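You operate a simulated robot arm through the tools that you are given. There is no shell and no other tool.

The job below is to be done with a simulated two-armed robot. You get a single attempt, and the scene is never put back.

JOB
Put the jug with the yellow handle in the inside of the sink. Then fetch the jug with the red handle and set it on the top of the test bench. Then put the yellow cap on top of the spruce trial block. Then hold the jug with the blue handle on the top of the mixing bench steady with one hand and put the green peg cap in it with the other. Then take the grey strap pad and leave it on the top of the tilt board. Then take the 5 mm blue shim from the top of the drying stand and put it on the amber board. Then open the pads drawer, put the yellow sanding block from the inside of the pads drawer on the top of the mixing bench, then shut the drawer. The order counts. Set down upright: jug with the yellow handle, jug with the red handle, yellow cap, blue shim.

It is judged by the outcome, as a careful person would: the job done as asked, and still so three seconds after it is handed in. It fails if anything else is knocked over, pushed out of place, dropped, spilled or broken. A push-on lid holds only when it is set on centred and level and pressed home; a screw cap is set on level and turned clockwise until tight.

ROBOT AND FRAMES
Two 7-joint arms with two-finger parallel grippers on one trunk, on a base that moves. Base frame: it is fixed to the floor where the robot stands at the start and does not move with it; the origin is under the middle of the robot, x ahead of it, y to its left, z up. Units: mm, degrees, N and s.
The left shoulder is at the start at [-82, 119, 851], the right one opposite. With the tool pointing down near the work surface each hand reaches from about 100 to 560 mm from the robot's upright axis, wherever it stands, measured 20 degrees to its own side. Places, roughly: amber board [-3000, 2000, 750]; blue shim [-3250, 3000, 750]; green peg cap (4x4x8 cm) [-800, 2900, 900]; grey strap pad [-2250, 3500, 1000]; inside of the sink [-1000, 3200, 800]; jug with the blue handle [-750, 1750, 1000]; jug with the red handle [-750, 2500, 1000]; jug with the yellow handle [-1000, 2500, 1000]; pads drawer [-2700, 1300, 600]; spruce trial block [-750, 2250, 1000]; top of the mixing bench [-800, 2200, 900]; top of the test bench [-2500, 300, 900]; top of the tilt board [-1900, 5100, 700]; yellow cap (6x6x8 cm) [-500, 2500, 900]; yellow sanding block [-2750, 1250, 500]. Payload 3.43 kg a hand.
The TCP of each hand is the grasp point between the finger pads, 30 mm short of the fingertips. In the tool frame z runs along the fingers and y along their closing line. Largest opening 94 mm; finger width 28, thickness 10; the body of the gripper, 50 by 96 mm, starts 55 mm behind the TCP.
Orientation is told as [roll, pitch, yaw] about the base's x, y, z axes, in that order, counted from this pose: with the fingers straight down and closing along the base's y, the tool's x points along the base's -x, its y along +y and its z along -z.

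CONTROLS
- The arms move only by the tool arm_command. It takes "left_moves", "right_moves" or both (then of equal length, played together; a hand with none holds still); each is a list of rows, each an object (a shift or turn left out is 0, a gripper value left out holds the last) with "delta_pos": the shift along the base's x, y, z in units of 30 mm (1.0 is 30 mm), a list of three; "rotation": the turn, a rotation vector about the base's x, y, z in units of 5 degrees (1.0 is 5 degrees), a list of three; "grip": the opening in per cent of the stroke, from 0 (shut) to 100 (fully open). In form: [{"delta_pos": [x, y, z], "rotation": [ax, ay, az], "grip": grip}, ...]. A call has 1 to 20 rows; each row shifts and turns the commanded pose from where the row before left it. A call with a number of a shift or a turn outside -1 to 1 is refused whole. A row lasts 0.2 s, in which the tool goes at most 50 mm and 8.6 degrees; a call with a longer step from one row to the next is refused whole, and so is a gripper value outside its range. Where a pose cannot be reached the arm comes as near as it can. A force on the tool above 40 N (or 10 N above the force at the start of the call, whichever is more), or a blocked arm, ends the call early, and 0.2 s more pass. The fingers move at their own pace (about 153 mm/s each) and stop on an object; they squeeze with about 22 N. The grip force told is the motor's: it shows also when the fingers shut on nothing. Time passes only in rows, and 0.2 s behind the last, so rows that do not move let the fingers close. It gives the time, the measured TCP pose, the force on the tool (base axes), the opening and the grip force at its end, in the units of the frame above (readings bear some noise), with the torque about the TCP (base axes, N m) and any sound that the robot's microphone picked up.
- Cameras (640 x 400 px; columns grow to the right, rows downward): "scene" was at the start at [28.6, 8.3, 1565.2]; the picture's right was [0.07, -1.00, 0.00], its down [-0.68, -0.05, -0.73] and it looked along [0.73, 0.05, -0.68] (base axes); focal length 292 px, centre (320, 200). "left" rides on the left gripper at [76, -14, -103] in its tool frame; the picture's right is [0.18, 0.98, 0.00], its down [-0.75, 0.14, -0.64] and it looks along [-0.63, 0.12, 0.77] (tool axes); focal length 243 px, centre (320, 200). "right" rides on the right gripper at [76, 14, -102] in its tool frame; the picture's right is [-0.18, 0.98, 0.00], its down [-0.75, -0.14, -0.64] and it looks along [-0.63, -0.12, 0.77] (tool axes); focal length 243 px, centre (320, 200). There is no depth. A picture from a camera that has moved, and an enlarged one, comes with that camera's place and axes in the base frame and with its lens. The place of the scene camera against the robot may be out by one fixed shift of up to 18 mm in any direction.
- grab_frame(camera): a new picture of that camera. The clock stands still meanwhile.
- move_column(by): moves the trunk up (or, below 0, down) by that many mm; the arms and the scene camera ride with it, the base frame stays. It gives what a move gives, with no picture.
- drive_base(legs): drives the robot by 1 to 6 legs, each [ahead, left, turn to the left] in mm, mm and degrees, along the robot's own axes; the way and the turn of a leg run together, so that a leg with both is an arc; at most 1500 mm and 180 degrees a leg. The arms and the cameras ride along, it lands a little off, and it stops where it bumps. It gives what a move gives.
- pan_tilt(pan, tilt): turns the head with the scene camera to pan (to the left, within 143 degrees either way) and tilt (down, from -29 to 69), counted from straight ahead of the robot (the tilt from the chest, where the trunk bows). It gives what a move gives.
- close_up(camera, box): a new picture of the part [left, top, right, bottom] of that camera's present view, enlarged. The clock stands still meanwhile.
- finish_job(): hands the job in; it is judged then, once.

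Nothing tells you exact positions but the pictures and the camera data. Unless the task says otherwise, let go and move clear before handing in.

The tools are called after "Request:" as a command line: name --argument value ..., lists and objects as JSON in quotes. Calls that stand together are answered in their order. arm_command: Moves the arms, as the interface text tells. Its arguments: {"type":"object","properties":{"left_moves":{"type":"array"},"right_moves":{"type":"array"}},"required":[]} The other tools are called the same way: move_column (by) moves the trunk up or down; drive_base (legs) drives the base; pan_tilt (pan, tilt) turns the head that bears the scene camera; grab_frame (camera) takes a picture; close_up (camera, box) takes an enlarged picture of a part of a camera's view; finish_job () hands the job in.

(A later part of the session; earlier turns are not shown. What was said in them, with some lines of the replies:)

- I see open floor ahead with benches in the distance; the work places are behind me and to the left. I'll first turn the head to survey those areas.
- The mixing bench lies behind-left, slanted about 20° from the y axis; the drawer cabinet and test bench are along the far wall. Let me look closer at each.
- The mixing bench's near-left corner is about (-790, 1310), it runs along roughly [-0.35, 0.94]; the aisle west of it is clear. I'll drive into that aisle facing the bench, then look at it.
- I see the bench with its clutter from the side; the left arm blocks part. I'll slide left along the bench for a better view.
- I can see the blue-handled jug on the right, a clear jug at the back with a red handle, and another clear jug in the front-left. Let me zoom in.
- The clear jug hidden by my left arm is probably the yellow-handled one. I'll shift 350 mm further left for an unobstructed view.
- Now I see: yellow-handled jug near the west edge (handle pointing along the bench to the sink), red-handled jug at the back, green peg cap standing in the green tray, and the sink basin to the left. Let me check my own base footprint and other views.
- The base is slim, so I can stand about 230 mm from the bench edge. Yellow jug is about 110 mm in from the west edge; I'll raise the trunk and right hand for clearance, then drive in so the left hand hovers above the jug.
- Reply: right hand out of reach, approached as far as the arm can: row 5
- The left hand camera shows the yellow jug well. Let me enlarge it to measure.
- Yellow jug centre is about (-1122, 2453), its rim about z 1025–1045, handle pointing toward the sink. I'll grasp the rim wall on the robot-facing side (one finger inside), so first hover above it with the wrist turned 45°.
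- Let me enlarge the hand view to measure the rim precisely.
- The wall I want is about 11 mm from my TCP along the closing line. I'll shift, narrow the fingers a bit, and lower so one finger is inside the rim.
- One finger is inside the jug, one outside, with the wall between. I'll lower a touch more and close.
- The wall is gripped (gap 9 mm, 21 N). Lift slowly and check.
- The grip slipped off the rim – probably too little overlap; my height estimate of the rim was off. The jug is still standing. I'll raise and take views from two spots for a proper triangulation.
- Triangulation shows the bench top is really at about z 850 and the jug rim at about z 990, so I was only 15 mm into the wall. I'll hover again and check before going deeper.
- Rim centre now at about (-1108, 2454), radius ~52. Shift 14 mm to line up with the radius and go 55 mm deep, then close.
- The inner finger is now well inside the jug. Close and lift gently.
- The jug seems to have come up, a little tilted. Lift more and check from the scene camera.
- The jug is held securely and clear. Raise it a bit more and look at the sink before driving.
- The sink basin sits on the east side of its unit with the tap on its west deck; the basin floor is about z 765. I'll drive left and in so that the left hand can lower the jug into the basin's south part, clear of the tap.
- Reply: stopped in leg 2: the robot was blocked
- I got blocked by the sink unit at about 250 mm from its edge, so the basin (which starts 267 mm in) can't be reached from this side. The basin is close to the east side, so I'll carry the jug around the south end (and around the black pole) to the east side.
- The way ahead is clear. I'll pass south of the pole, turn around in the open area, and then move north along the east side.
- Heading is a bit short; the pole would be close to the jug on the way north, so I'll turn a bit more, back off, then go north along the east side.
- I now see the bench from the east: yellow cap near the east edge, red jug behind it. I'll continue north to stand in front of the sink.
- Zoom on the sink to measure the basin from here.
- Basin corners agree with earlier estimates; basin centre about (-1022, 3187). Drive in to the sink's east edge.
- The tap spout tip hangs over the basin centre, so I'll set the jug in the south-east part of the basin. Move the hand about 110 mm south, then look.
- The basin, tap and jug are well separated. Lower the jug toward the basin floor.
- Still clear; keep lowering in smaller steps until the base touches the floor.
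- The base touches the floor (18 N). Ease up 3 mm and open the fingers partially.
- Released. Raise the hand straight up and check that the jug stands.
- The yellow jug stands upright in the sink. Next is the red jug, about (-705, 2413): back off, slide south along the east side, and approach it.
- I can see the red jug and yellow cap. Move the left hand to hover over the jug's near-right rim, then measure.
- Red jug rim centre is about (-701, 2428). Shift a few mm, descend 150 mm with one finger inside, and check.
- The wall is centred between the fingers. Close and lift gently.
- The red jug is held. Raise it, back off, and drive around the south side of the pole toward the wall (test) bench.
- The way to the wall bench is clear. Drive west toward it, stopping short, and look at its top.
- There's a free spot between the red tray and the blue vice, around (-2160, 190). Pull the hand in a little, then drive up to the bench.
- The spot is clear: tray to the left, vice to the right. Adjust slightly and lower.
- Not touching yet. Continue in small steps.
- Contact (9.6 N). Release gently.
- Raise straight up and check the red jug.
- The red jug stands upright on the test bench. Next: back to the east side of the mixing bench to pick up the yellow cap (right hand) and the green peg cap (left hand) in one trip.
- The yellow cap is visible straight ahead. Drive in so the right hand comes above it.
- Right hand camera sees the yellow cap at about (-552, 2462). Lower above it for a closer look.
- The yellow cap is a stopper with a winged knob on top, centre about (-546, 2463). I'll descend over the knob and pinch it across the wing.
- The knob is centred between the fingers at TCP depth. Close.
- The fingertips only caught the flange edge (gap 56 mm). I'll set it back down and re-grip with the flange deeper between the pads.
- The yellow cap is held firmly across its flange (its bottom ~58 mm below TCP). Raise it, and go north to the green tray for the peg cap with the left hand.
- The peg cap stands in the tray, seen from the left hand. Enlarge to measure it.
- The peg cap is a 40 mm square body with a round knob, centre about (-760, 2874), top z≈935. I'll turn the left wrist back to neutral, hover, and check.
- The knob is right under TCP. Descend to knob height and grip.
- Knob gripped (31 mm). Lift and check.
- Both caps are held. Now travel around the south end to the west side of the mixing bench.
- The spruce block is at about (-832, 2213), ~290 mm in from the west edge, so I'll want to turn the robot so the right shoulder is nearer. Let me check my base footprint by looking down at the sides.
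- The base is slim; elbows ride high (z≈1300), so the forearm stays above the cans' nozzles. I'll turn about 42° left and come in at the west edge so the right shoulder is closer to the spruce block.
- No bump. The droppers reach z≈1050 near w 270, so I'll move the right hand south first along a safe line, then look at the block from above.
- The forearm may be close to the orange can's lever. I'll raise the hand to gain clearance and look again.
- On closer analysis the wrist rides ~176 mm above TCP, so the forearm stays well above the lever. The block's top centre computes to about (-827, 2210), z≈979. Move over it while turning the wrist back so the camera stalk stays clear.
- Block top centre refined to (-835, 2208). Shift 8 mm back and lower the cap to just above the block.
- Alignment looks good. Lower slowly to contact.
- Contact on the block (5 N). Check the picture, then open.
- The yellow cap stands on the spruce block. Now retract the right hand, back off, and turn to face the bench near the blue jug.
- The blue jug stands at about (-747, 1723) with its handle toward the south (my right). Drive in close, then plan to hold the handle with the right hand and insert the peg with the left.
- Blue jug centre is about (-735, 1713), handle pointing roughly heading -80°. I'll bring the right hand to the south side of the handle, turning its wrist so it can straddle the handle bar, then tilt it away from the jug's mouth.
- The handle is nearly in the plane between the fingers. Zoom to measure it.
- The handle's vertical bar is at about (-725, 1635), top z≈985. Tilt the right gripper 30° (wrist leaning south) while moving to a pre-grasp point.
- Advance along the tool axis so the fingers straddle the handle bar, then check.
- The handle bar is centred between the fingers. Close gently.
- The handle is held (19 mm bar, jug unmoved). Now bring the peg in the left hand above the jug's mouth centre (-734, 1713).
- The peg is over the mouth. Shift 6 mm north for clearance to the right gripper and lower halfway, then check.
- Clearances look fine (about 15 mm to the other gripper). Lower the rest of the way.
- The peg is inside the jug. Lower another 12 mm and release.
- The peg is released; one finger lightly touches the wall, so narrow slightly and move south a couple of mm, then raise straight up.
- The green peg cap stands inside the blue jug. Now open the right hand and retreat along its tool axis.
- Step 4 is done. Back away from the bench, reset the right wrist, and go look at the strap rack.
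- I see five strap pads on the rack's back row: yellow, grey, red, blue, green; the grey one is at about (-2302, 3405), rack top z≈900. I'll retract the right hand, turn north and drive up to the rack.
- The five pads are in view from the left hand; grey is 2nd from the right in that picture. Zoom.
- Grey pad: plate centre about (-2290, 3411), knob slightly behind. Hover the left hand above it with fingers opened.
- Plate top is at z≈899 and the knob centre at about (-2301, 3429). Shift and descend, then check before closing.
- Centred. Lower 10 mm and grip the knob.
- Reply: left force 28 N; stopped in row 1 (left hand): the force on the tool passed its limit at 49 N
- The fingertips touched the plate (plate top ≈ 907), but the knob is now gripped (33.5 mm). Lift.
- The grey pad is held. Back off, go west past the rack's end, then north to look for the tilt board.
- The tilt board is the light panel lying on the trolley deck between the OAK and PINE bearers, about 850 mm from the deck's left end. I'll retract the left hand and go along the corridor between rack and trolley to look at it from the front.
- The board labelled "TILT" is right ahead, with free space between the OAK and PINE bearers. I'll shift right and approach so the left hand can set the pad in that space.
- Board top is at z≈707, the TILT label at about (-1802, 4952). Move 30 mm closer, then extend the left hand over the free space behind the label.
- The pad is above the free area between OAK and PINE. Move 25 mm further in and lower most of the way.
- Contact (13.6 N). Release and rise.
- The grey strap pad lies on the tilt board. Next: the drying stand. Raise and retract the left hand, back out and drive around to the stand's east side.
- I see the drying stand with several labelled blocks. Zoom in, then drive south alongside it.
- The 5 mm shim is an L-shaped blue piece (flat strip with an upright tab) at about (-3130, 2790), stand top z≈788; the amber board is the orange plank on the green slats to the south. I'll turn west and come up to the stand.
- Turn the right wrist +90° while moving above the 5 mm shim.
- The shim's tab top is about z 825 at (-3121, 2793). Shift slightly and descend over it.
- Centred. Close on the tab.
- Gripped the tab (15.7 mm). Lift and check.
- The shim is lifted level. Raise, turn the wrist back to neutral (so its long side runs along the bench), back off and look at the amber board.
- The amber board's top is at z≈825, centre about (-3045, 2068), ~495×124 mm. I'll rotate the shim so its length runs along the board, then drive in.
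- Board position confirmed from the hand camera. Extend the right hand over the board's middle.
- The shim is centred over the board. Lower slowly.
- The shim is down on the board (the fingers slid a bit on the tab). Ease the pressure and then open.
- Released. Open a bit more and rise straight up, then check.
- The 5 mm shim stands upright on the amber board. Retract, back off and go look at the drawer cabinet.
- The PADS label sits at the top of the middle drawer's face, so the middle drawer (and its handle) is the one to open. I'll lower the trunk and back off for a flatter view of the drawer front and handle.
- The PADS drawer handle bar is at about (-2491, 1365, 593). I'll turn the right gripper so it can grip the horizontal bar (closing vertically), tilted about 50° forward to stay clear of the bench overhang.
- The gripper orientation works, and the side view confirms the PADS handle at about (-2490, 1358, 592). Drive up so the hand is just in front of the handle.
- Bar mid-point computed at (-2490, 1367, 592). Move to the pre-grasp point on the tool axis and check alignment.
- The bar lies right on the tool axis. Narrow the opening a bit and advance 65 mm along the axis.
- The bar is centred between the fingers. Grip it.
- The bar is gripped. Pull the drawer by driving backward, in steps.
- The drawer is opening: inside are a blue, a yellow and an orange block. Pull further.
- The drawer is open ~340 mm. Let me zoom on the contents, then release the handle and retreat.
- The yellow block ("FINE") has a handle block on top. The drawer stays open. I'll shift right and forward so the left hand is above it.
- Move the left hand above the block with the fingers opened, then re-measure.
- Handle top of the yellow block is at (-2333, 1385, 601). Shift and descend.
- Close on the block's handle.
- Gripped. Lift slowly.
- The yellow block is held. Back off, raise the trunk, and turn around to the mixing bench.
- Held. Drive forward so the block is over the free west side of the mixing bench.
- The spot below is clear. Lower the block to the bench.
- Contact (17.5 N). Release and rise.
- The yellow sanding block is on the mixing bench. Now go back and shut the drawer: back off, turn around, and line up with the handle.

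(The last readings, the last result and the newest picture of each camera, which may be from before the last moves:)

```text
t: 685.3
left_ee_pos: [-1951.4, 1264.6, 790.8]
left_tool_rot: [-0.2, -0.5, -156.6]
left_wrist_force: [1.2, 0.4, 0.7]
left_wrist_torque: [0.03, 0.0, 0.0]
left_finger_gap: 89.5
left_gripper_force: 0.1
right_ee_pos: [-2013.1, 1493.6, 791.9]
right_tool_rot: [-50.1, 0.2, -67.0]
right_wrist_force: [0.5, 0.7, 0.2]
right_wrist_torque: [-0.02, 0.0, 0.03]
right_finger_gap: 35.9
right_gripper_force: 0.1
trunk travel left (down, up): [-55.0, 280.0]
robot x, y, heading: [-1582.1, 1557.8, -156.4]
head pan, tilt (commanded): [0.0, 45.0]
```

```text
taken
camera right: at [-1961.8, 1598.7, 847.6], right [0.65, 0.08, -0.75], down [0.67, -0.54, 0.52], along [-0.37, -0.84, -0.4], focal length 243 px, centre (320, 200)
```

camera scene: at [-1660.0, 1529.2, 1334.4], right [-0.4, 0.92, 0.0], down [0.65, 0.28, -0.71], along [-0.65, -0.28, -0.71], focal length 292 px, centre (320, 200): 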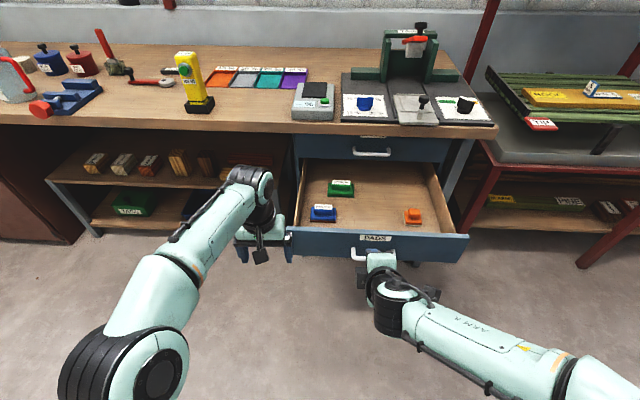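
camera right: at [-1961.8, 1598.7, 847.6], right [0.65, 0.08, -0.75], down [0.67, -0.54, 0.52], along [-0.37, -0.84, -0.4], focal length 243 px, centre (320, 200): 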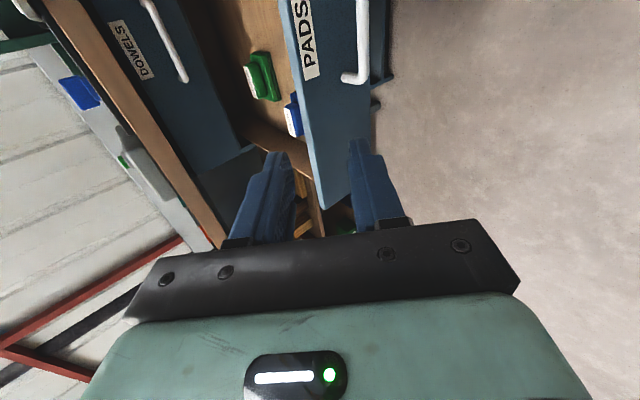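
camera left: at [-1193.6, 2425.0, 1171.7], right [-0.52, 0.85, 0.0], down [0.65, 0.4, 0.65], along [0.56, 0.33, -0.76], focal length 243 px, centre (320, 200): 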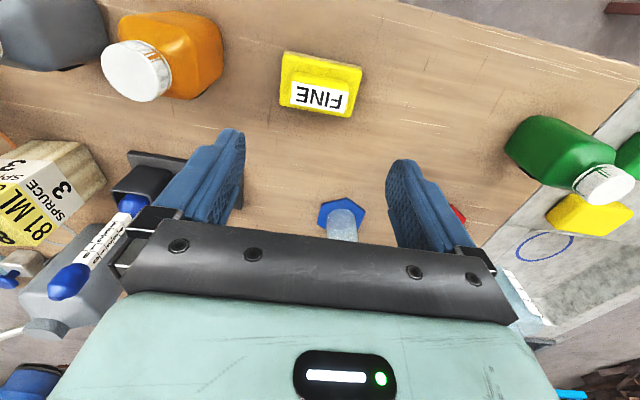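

Heading overshot by 4°; correct it and retract the left hand so it can't reach the bench edge.

Request:
drive_base --legs '[[0, 0, -4]]'

Request:
arm_command --left_moves '[{"delta_pos": [0.942, 0.336, 0]}, {"delta_pos": [0.942, 0.336, 0]}, {"delta_pos": [0.942, 0.336, 0]}, {"delta_pos": [0.942, 0.336, 0]}, {"delta_pos": [0.942, 0.336, 0]}, {"delta_pos": [0.942, 0.336, 0]}, {"delta_pos": [0, 0, 0]}]'

Request:
grab_frame --camera "right"

Request:
close_up --camera "scene" --box '[270, 130, 480, 290]'

```text
t: 686.1
left_ee_pos: [-1969.5, 1291.8, 789.8]
left_tool_rot: [-0.1, -0.5, -160.7]
left_wrist_force: [0.7, -0.4, 0.3]
left_wrist_torque: [-0.01, 0.0, 0.03]
left_finger_gap: 89.2
left_gripper_force: 0.0
right_ee_pos: [-2017.5, 1523.7, 792.4]
right_tool_rot: [-50.2, 0.3, -71.0]
right_wrist_force: [-0.3, 1.2, 0.5]
right_wrist_torque: [0.0, 0.01, 0.03]
right_finger_gap: 35.8
right_gripper_force: 0.1
trunk travel left (down, up): [-55.0, 280.0]
robot x, y, heading: [-1583.0, 1555.1, -160.6]
head pan, tilt (commanded): [0.0, 45.0]
```

```text
t: 687.7
left_ee_pos: [-1801.0, 1353.5, 788.0]
left_tool_rot: [-0.1, -0.5, -160.7]
left_wrist_force: [0.0, -0.1, 0.4]
left_wrist_torque: [-0.02, -0.01, 0.01]
left_finger_gap: 89.4
left_gripper_force: 0.0
right_ee_pos: [-2016.2, 1524.0, 792.7]
right_tool_rot: [-50.0, 0.3, -71.0]
right_wrist_force: [-0.1, 0.4, 0.5]
right_wrist_torque: [-0.01, 0.03, 0.01]
right_finger_gap: 35.9
right_gripper_force: 0.1
trunk travel left (down, up): [-55.0, 280.0]
robot x, y, heading: [-1582.9, 1552.5, -160.7]
head pan, tilt (commanded): [0.0, 45.0]
```

```text
taken
camera right: at [-1958.0, 1625.0, 847.5], right [0.66, 0.03, -0.75], down [0.63, -0.58, 0.52], along [-0.42, -0.81, -0.4], focal length 243 px, centre (320, 200)
```

right: 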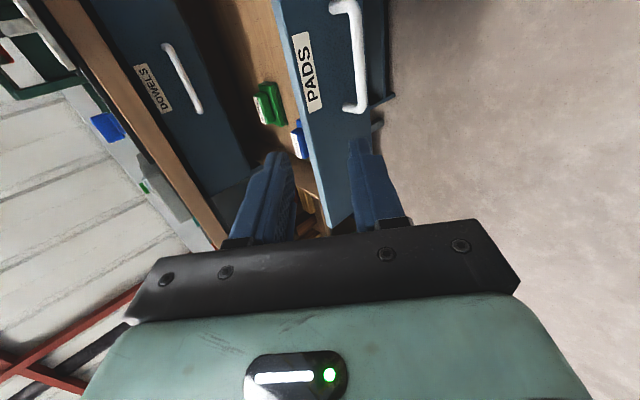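

```text
2.50 times, centred on (375, 210) of scene
camera zoom: at [-1662.0, 1534.0, 1334.4], right [-0.33, 0.94, 0.0], down [0.67, 0.23, -0.71], along [-0.67, -0.23, -0.71], focal length 731 px, centre (182, 175)
```

zoom: 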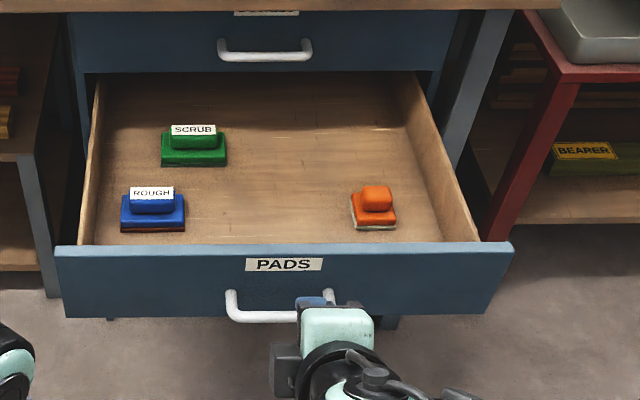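

The handle is at about (-2164, 1486, 598). Go to pre-grasp, check, then grip it again to push the drawer shut.

Request:
arm_command --right_moves '[{"delta_pos": [-0.543, -0.096, -0.905], "grip": 38}, {"delta_pos": [-0.543, -0.096, -0.905]}, {"delta_pos": [-0.543, -0.096, -0.905]}, {"delta_pos": [-0.543, -0.096, -0.905]}, {"delta_pos": [-0.543, -0.096, -0.905]}, {"delta_pos": [0, 0, 0]}]'

Request:
close_up --camera "right" --box '[240, 60, 420, 240]'

```text
t: 689.1
left_ee_pos: [-1801.3, 1352.4, 787.8]
left_tool_rot: [-0.1, -0.4, -160.6]
left_wrist_force: [0.0, -0.5, 0.5]
left_wrist_torque: [-0.02, -0.03, -0.02]
left_finger_gap: 89.2
left_gripper_force: 0.0
right_ee_pos: [-2098.4, 1510.9, 654.8]
right_tool_rot: [-50.1, 0.3, -70.9]
right_wrist_force: [-0.1, 0.7, -0.9]
right_wrist_torque: [0.01, 0.0, 0.0]
right_finger_gap: 35.6
right_gripper_force: 0.0
trunk travel left (down, up): [-55.0, 280.0]
robot x, y, heading: [-1581.8, 1557.7, -160.6]
head pan, tilt (commanded): [0.0, 45.0]
```

```text
2.22 times, centred on (330, 150) of right
camera zoom: at [-2040.1, 1610.6, 710.4], right [0.65, 0.03, -0.76], down [0.63, -0.58, 0.52], along [-0.42, -0.81, -0.4], focal length 539 px, centre (298, 311)
```

zoom: 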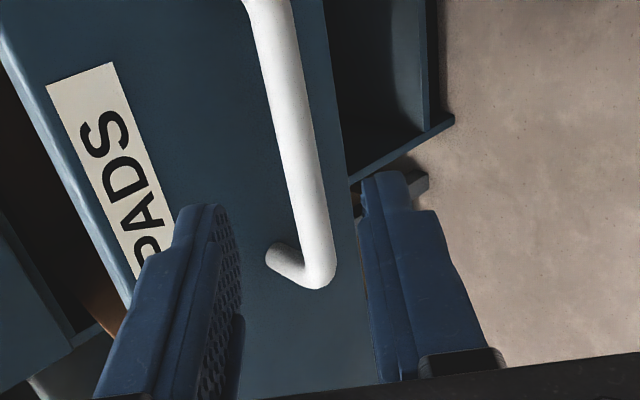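

Aligned as before. Advance and grip.

Request:
arm_command --right_moves '[{"delta_pos": [-0.41, -0.142, -0.364]}, {"delta_pos": [-0.41, -0.142, -0.364]}, {"delta_pos": [-0.41, -0.142, -0.364]}, {"delta_pos": [-0.41, -0.142, -0.364]}, {"delta_pos": [0, 0, 0]}, {"delta_pos": [0, 0, 0], "grip": 18}, {"delta_pos": [0, 0, 0], "grip": 0}, {"delta_pos": [0, 0, 0]}, {"delta_pos": [0, 0, 0]}]'

Request:
grab_frame --camera "right"

```text
t: 691.1
left_ee_pos: [-1801.5, 1353.0, 788.7]
left_tool_rot: [-0.2, -0.4, -160.7]
left_wrist_force: [0.4, 0.3, 0.6]
left_wrist_torque: [0.0, 0.02, 0.02]
left_finger_gap: 89.2
left_gripper_force: 0.2
right_ee_pos: [-2147.4, 1492.1, 613.8]
right_tool_rot: [-50.1, 0.2, -71.0]
right_wrist_force: [-2.1, 0.0, -0.3]
right_wrist_torque: [0.99, 0.46, 0.97]
right_finger_gap: 13.7
right_gripper_force: 45.0
trunk travel left (down, up): [-55.0, 280.0]
robot x, y, heading: [-1579.1, 1553.1, -160.5]
head pan, tilt (commanded): [0.0, 45.0]
```

```text
taken
camera right: at [-2088.7, 1592.7, 669.2], right [0.65, 0.04, -0.76], down [0.63, -0.58, 0.52], along [-0.42, -0.81, -0.4], focal length 243 px, centre (320, 200)
```

right: 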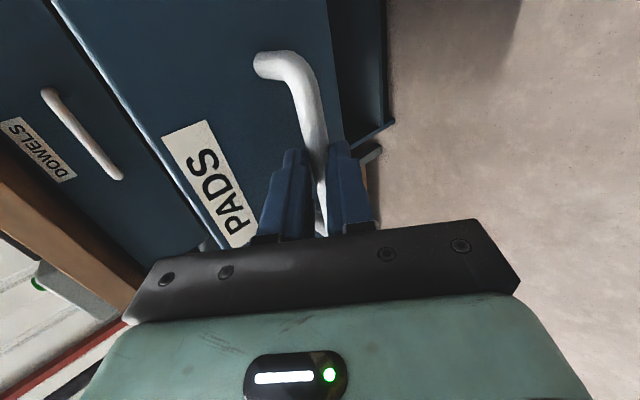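

Gripped. Push the drawer by driving forward.

Request:
drive_base --legs '[[220, 0, 0]]'

Request:
grab_frame --camera "scene"

```text
t: 692.8
left_ee_pos: [-2010.0, 1279.1, 788.4]
left_tool_rot: [-0.1, -0.4, -160.8]
left_wrist_force: [-0.3, 0.5, -0.8]
left_wrist_torque: [0.0, 0.01, -0.03]
left_finger_gap: 89.5
left_gripper_force: 0.1
right_ee_pos: [-2354.0, 1416.7, 614.1]
right_tool_rot: [-49.9, 0.1, -70.9]
right_wrist_force: [8.1, -17.9, -1.6]
right_wrist_torque: [0.72, 0.22, 1.1]
right_finger_gap: 13.8
right_gripper_force: 45.0
trunk travel left (down, up): [-55.0, 280.0]
robot x, y, heading: [-1789.8, 1480.8, -161.0]
head pan, tilt (commanded): [0.0, 45.0]
```

```text
taken
camera scene: at [-1869.7, 1459.5, 1334.4], right [-0.33, 0.94, 0.0], down [0.67, 0.23, -0.71], along [-0.67, -0.23, -0.71], focal length 292 px, centre (320, 200)
```

scene: 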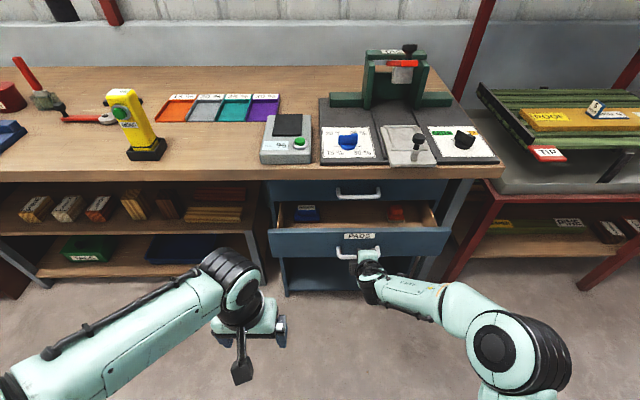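

Request:
drive_base --legs '[[105, 6, 0.4]]'

Request:
grab_frame --camera "scene"

Request:
grab_frame --camera "right"

```text
t: 694.0
left_ee_pos: [-2102.7, 1242.3, 788.4]
left_tool_rot: [-0.1, -0.5, -160.6]
left_wrist_force: [-0.7, -0.4, -0.9]
left_wrist_torque: [0.02, 0.01, 0.01]
left_finger_gap: 89.1
left_gripper_force: 0.0
right_ee_pos: [-2450.2, 1381.5, 613.4]
right_tool_rot: [-50.2, 0.5, -71.1]
right_wrist_force: [-9.8, 26.1, 5.6]
right_wrist_torque: [1.01, 0.45, 0.59]
right_finger_gap: 13.9
right_gripper_force: 44.9
trunk travel left (down, up): [-55.0, 280.0]
robot x, y, heading: [-1886.1, 1444.9, -160.7]
head pan, tilt (commanded): [0.0, 45.0]
```

```text
taken
camera scene: at [-1963.5, 1423.8, 1334.5], right [-0.34, 0.94, 0.0], down [0.67, 0.24, -0.71], along [-0.67, -0.24, -0.71], focal length 292 px, centre (320, 200)
```

scene: 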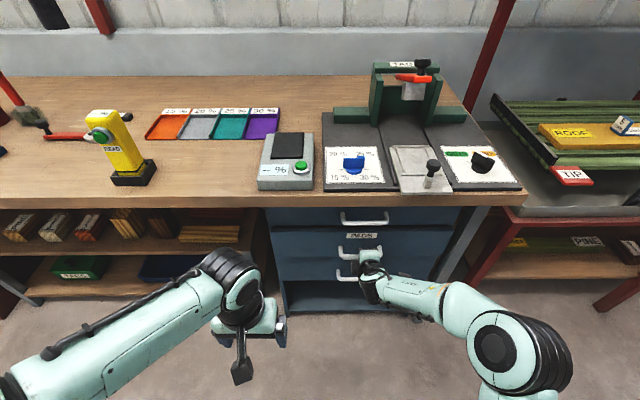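

```text
taken
camera right: at [-2390.9, 1481.9, 669.2], right [0.65, 0.04, -0.76], down [0.63, -0.59, 0.51], along [-0.43, -0.81, -0.41], focal length 243 px, centre (320, 200)
```

right: 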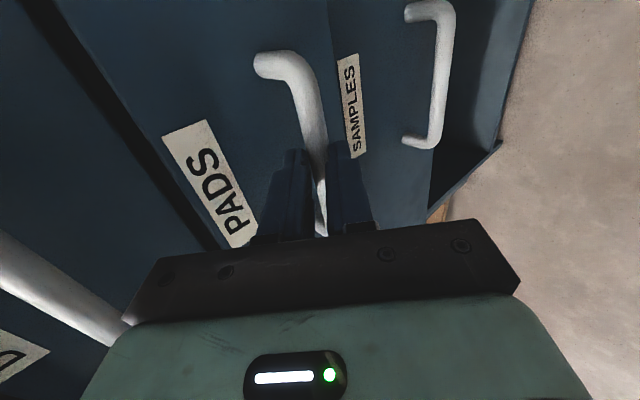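

Almost closed. Finish with small arm pushes, easing the sideways load.

Request:
arm_command --right_moves '[{"delta_pos": [-0.17, 0.1, 0]}, {"delta_pos": [-0.17, 0.0, 0]}, {"delta_pos": [-0.15, -0.053, 0]}, {"delta_pos": [0, 0, 0]}]'

Request:
close_up --camera "scene" --box '[250, 190, 470, 320]'

```text
t: 695.0
left_ee_pos: [-2102.8, 1238.4, 787.0]
left_tool_rot: [-0.1, -0.4, -160.4]
left_wrist_force: [0.7, -0.9, -0.2]
left_wrist_torque: [0.03, 0.0, 0.01]
left_finger_gap: 89.3
left_gripper_force: 0.1
right_ee_pos: [-2461.0, 1377.5, 613.6]
right_tool_rot: [-50.0, 0.5, -70.6]
right_wrist_force: [4.9, -18.3, -5.0]
right_wrist_torque: [0.39, 0.06, 1.2]
right_finger_gap: 14.0
right_gripper_force: 46.0
trunk travel left (down, up): [-55.0, 280.0]
robot x, y, heading: [-1883.6, 1446.4, -160.2]
head pan, tilt (commanded): [0.0, 45.0]
```

```text
2.91 times, centred on (360, 255) of scene
camera zoom: at [-1963.2, 1420.0, 1334.3], right [-0.34, 0.94, 0.0], down [0.67, 0.24, -0.71], along [-0.67, -0.24, -0.71], focal length 851 px, centre (204, 40)
```

zoom: 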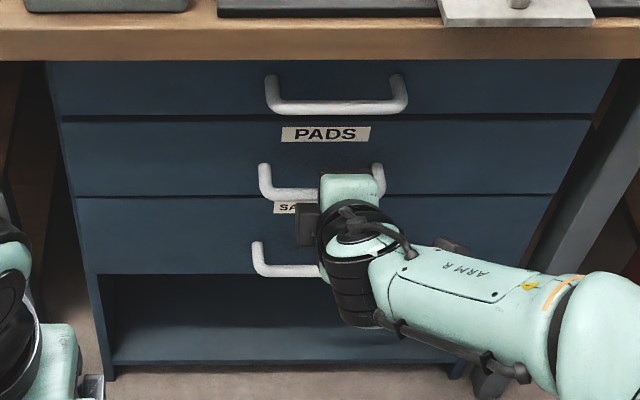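

Request:
arm_command --right_moves '[{"delta_pos": [-0.1, -0.05, 0]}, {"delta_pos": [-0.08, -0.04, 0]}, {"delta_pos": [0, 0, 0]}]'

```text
t: 695.8
left_ee_pos: [-2099.0, 1240.1, 788.4]
left_tool_rot: [-0.1, -0.5, -160.5]
left_wrist_force: [-0.5, -0.2, -0.6]
left_wrist_torque: [0.01, -0.01, 0.02]
left_finger_gap: 89.3
left_gripper_force: 0.1
right_ee_pos: [-2464.3, 1377.3, 614.2]
right_tool_rot: [-49.9, 0.5, -70.7]
right_wrist_force: [30.5, -6.4, 3.6]
right_wrist_torque: [0.52, -0.23, 1.31]
right_finger_gap: 13.7
right_gripper_force: 45.0
trunk travel left (down, up): [-55.0, 280.0]
robot x, y, heading: [-1882.1, 1443.6, -160.2]
head pan, tilt (commanded): [0.0, 45.0]
```

The drawer is against its stop (30 N). Release the handle and retreat along the tool axis without dragging it.

Request:
arm_command --right_moves '[{"delta_pos": [0, 0, 0], "grip": 25}, {"delta_pos": [0, 0, 0], "grip": 36}, {"delta_pos": [0, 0, 0]}, {"delta_pos": [0.24, 0.084, 0.214]}, {"delta_pos": [0.36, 0.125, 0.32]}, {"delta_pos": [0.48, 0.167, 0.43]}, {"delta_pos": [0.6, 0.21, 0.53]}, {"delta_pos": [0.6, 0.21, 0.53]}, {"delta_pos": [0.6, 0.21, 0.6]}, {"delta_pos": [0, 0, 0]}]'

Request:
grab_frame --camera "right"

Request:
close_up --camera "scene" --box '[250, 190, 470, 320]'

```text
t: 698.0
left_ee_pos: [-2102.4, 1240.4, 787.3]
left_tool_rot: [-0.1, -0.5, -160.5]
left_wrist_force: [-0.3, 0.0, -0.4]
left_wrist_torque: [0.02, -0.03, 0.05]
left_finger_gap: 89.4
left_gripper_force: 0.0
right_ee_pos: [-2382.0, 1409.9, 693.5]
right_tool_rot: [-50.2, 0.6, -71.1]
right_wrist_force: [-0.6, 0.5, 0.2]
right_wrist_torque: [0.01, 0.04, 0.0]
right_finger_gap: 33.8
right_gripper_force: 0.2
trunk travel left (down, up): [-55.0, 280.0]
robot x, y, heading: [-1881.3, 1445.9, -160.5]
head pan, tilt (commanded): [0.0, 45.0]
```

```text
taken
camera right: at [-2322.9, 1510.4, 748.0], right [0.65, 0.04, -0.76], down [0.63, -0.59, 0.51], along [-0.43, -0.81, -0.41], focal length 243 px, centre (320, 200)
```

right: 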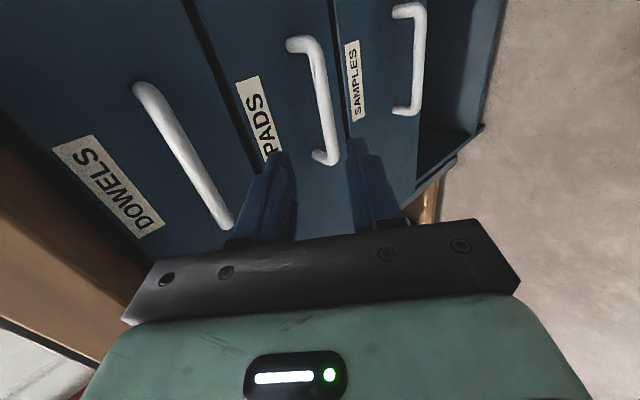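

```text
2.91 times, centred on (360, 255) of scene
camera zoom: at [-1963.2, 1421.8, 1334.4], right [-0.34, 0.94, 0.0], down [0.67, 0.24, -0.71], along [-0.67, -0.24, -0.71], focal length 851 px, centre (204, 40)
```

zoom: 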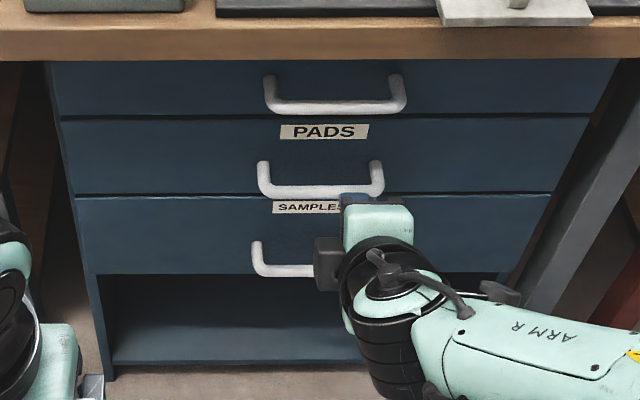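

Request:
close_up --camera "right" --box '[120, 0, 520, 250]'

Request:
close_up --camera "scene" --box '[400, 200, 470, 290]'

```text
1.60 times, centred on (320, 125) of right
camera zoom: at [-2322.9, 1510.4, 748.0], right [0.65, 0.04, -0.76], down [0.63, -0.59, 0.51], along [-0.43, -0.81, -0.41], focal length 388 px, centre (320, 320)
```

zoom: 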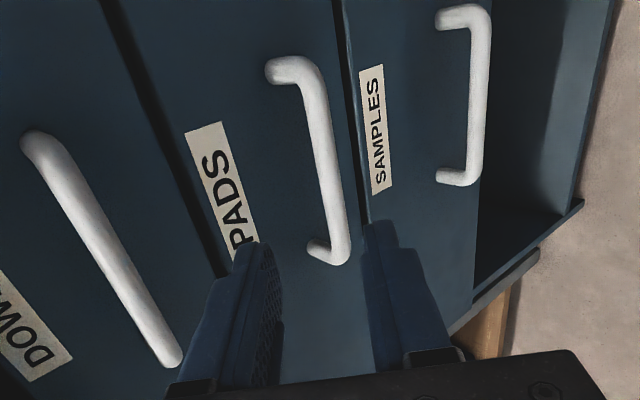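

```text
4.44 times, centred on (435, 245) of scene
camera zoom: at [-1963.2, 1421.8, 1334.4], right [-0.34, 0.94, 0.0], down [0.67, 0.24, -0.71], along [-0.67, -0.24, -0.71], focal length 1300 px, centre (-191, 0)
```

zoom: 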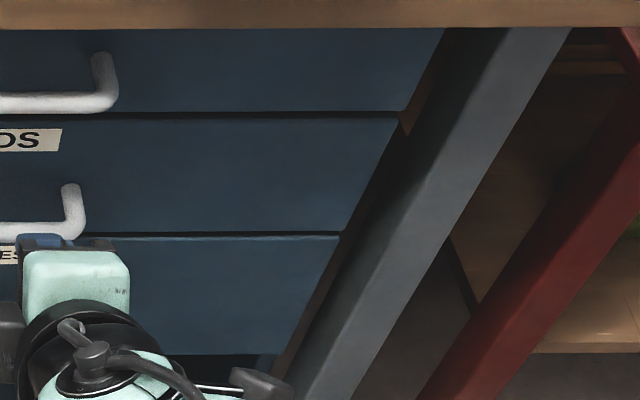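

The three drawer faces are flush, so the drawer is shut. Back away and do a final visual check of everything.

Request:
drive_base --legs '[[-350, 0, 0]]'

Request:
move_column --by 280

Request:
pan_tilt --pan 15 --tilt 30

Request:
grab_frame --camera "scene"

Request:
pan_tilt --pan -130 --tilt 30

Request:
grab_frame --camera "scene"

Request:
pan_tilt --pan 142 --tilt 30

Request:
grab_frame --camera "scene"

```text
t: 700.2
left_ee_pos: [-1780.6, 1354.1, 788.0]
left_tool_rot: [-0.1, -0.5, -160.4]
left_wrist_force: [1.2, 0.5, 0.5]
left_wrist_torque: [-0.01, 0.03, -0.01]
left_finger_gap: 89.3
left_gripper_force: 0.1
right_ee_pos: [-2060.2, 1522.9, 691.5]
right_tool_rot: [-50.2, 0.6, -70.9]
right_wrist_force: [0.4, -1.1, -0.4]
right_wrist_torque: [0.0, 0.0, 0.0]
right_finger_gap: 33.8
right_gripper_force: 0.0
trunk travel left (down, up): [-55.0, 280.0]
robot x, y, heading: [-1561.0, 1558.1, -160.1]
head pan, tilt (commanded): [0.0, 45.0]
```

```text
t: 703.0
left_ee_pos: [-1779.0, 1355.9, 1067.9]
left_tool_rot: [-0.2, -0.5, -160.3]
left_wrist_force: [0.7, 0.4, -0.3]
left_wrist_torque: [-0.02, 0.0, -0.01]
left_finger_gap: 89.3
left_gripper_force: 0.1
right_ee_pos: [-2060.2, 1524.2, 972.5]
right_tool_rot: [-50.2, 0.6, -71.0]
right_wrist_force: [0.2, -0.2, -0.7]
right_wrist_torque: [0.01, 0.04, -0.01]
right_finger_gap: 34.0
right_gripper_force: 0.0
trunk travel left (down, up): [-335.0, 0.0]
robot x, y, heading: [-1563.8, 1559.1, -160.4]
head pan, tilt (commanded): [0.0, 45.0]
```

```text
t: 703.8
left_ee_pos: [-1780.4, 1354.7, 1068.3]
left_tool_rot: [-0.2, -0.5, -160.4]
left_wrist_force: [0.1, -0.1, 0.3]
left_wrist_torque: [-0.03, -0.03, 0.01]
left_finger_gap: 89.5
left_gripper_force: 0.1
right_ee_pos: [-2060.5, 1522.2, 971.0]
right_tool_rot: [-50.2, 0.6, -71.0]
right_wrist_force: [-0.9, 0.6, 0.5]
right_wrist_torque: [0.03, 0.02, 0.03]
right_finger_gap: 33.9
right_gripper_force: 0.0
trunk travel left (down, up): [-335.0, 0.0]
robot x, y, heading: [-1562.7, 1562.2, -160.4]
head pan, tilt (commanded): [15.0, 30.0]
```

```text
taken
camera scene: at [-1604.3, 1525.1, 1648.4], right [-0.57, 0.82, 0.0], down [0.41, 0.28, -0.87], along [-0.71, -0.49, -0.5], focal length 292 px, centre (320, 200)
```

scene: 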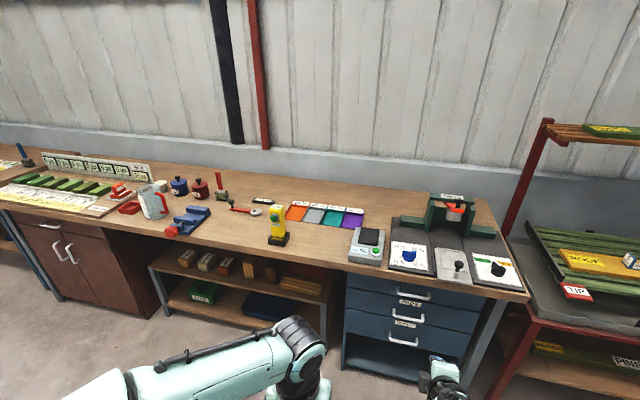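

```text
t: 706.1
left_ee_pos: [-1780.2, 1353.3, 1067.8]
left_tool_rot: [-0.1, -0.6, -160.3]
left_wrist_force: [-0.4, -0.8, 0.1]
left_wrist_torque: [0.0, -0.01, 0.01]
left_finger_gap: 89.3
left_gripper_force: 0.1
right_ee_pos: [-2060.2, 1523.8, 972.2]
right_tool_rot: [-50.2, 0.6, -71.0]
right_wrist_force: [-0.6, -0.1, -0.2]
right_wrist_torque: [-0.01, 0.04, 0.02]
right_finger_gap: 33.7
right_gripper_force: 0.0
trunk travel left (down, up): [-335.0, 0.0]
robot x, y, heading: [-1562.4, 1553.8, -160.4]
head pan, tilt (commanded): [-130.0, 30.0]
```

```text
taken
camera scene: at [-1498.6, 1661.4, 1648.4], right [0.94, -0.35, 0.0], down [-0.17, -0.47, -0.87], along [0.3, 0.81, -0.5], focal length 292 px, centre (320, 200)
```

scene: 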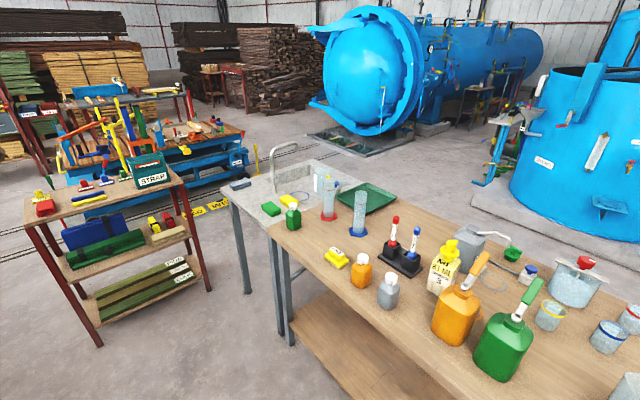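

```text
t: 709.9
left_ee_pos: [-1781.0, 1353.9, 1067.7]
left_tool_rot: [-0.2, -0.5, -160.5]
left_wrist_force: [-0.4, -0.1, 0.2]
left_wrist_torque: [-0.02, -0.01, -0.01]
left_finger_gap: 89.4
left_gripper_force: 0.0
right_ee_pos: [-2061.4, 1522.6, 972.3]
right_tool_rot: [-50.3, 0.5, -71.0]
right_wrist_force: [-0.7, -0.2, 0.3]
right_wrist_torque: [-0.03, 0.04, 0.02]
right_finger_gap: 33.8
right_gripper_force: 0.0
trunk travel left (down, up): [-335.0, 0.0]
robot x, y, heading: [-1562.7, 1559.5, -160.5]
head pan, tilt (commanded): [142.0, 30.0]
```

```text
taken
camera scene: at [-1444.0, 1548.1, 1648.4], right [-0.31, -0.95, 0.0], down [-0.47, 0.16, -0.87], along [0.82, -0.27, -0.5], focal length 292 px, centre (320, 200)
```

scene: 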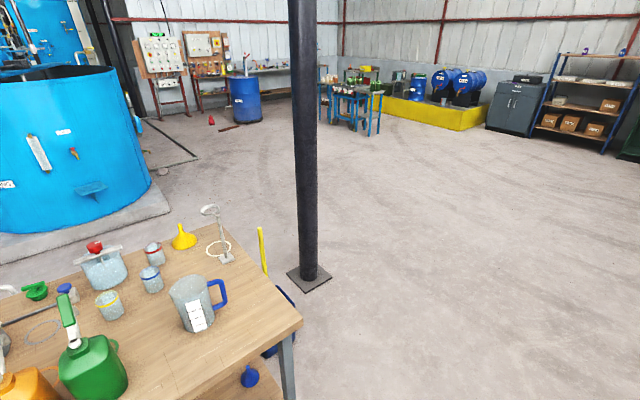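

Everything checks out: the red jug is on the test bench, the yellow cap on the spruce block, and the peg cap in the blue jug. The strap pad, shim and sanding block are placed, and the drawer is shut. The yellow jug is mostly hidden behind the cylinders in this last view, but it stood upright in the sink when I last saw it clearly. Both hands are empty and clear, so I'm handing the job in.

Request:
finish_job

```text
The job is handed in.
```

The job is handed in: all seven steps are done in the order given, and the last check showed nothing knocked over or out of place.

1. **Yellow-handled jug:** standing upright inside the sink, in the south-east part of the basin. The final pictures mostly hid it behind the cylinders; I last saw it clearly, upright, when I passed the sink during step 4.
2. **Red-handled jug:** upright on the test bench, between the red tray and the blue vice.
3. **Yellow cap:** upright and centred on top of the spruce trial block.
4. **Green peg cap:** standing inside the blue-handled jug. I held the jug's handle with the right hand while the left hand put the cap in.
5. **Grey strap pad:** lying flat on the tilt board between the two bearers, slightly overlapping the TILT label.
6. **5 mm blue shim:** upright on the amber board.
7. **Yellow sanding block:** on the west side of the mixing bench. I then pushed the pads drawer to its stop, and its face sits flush with the other two.

**Things that did not go cleanly:**
- The first grip on the yellow jug slipped off the rim before it left the bench, and I re-gripped it.
- The base bumped the sink unit once and stopped; I saw nothing move.
- While picking up the strap pad, the fingers pressed on its plate with about 49 N, which stopped that move early. The pad came up fine afterwards.
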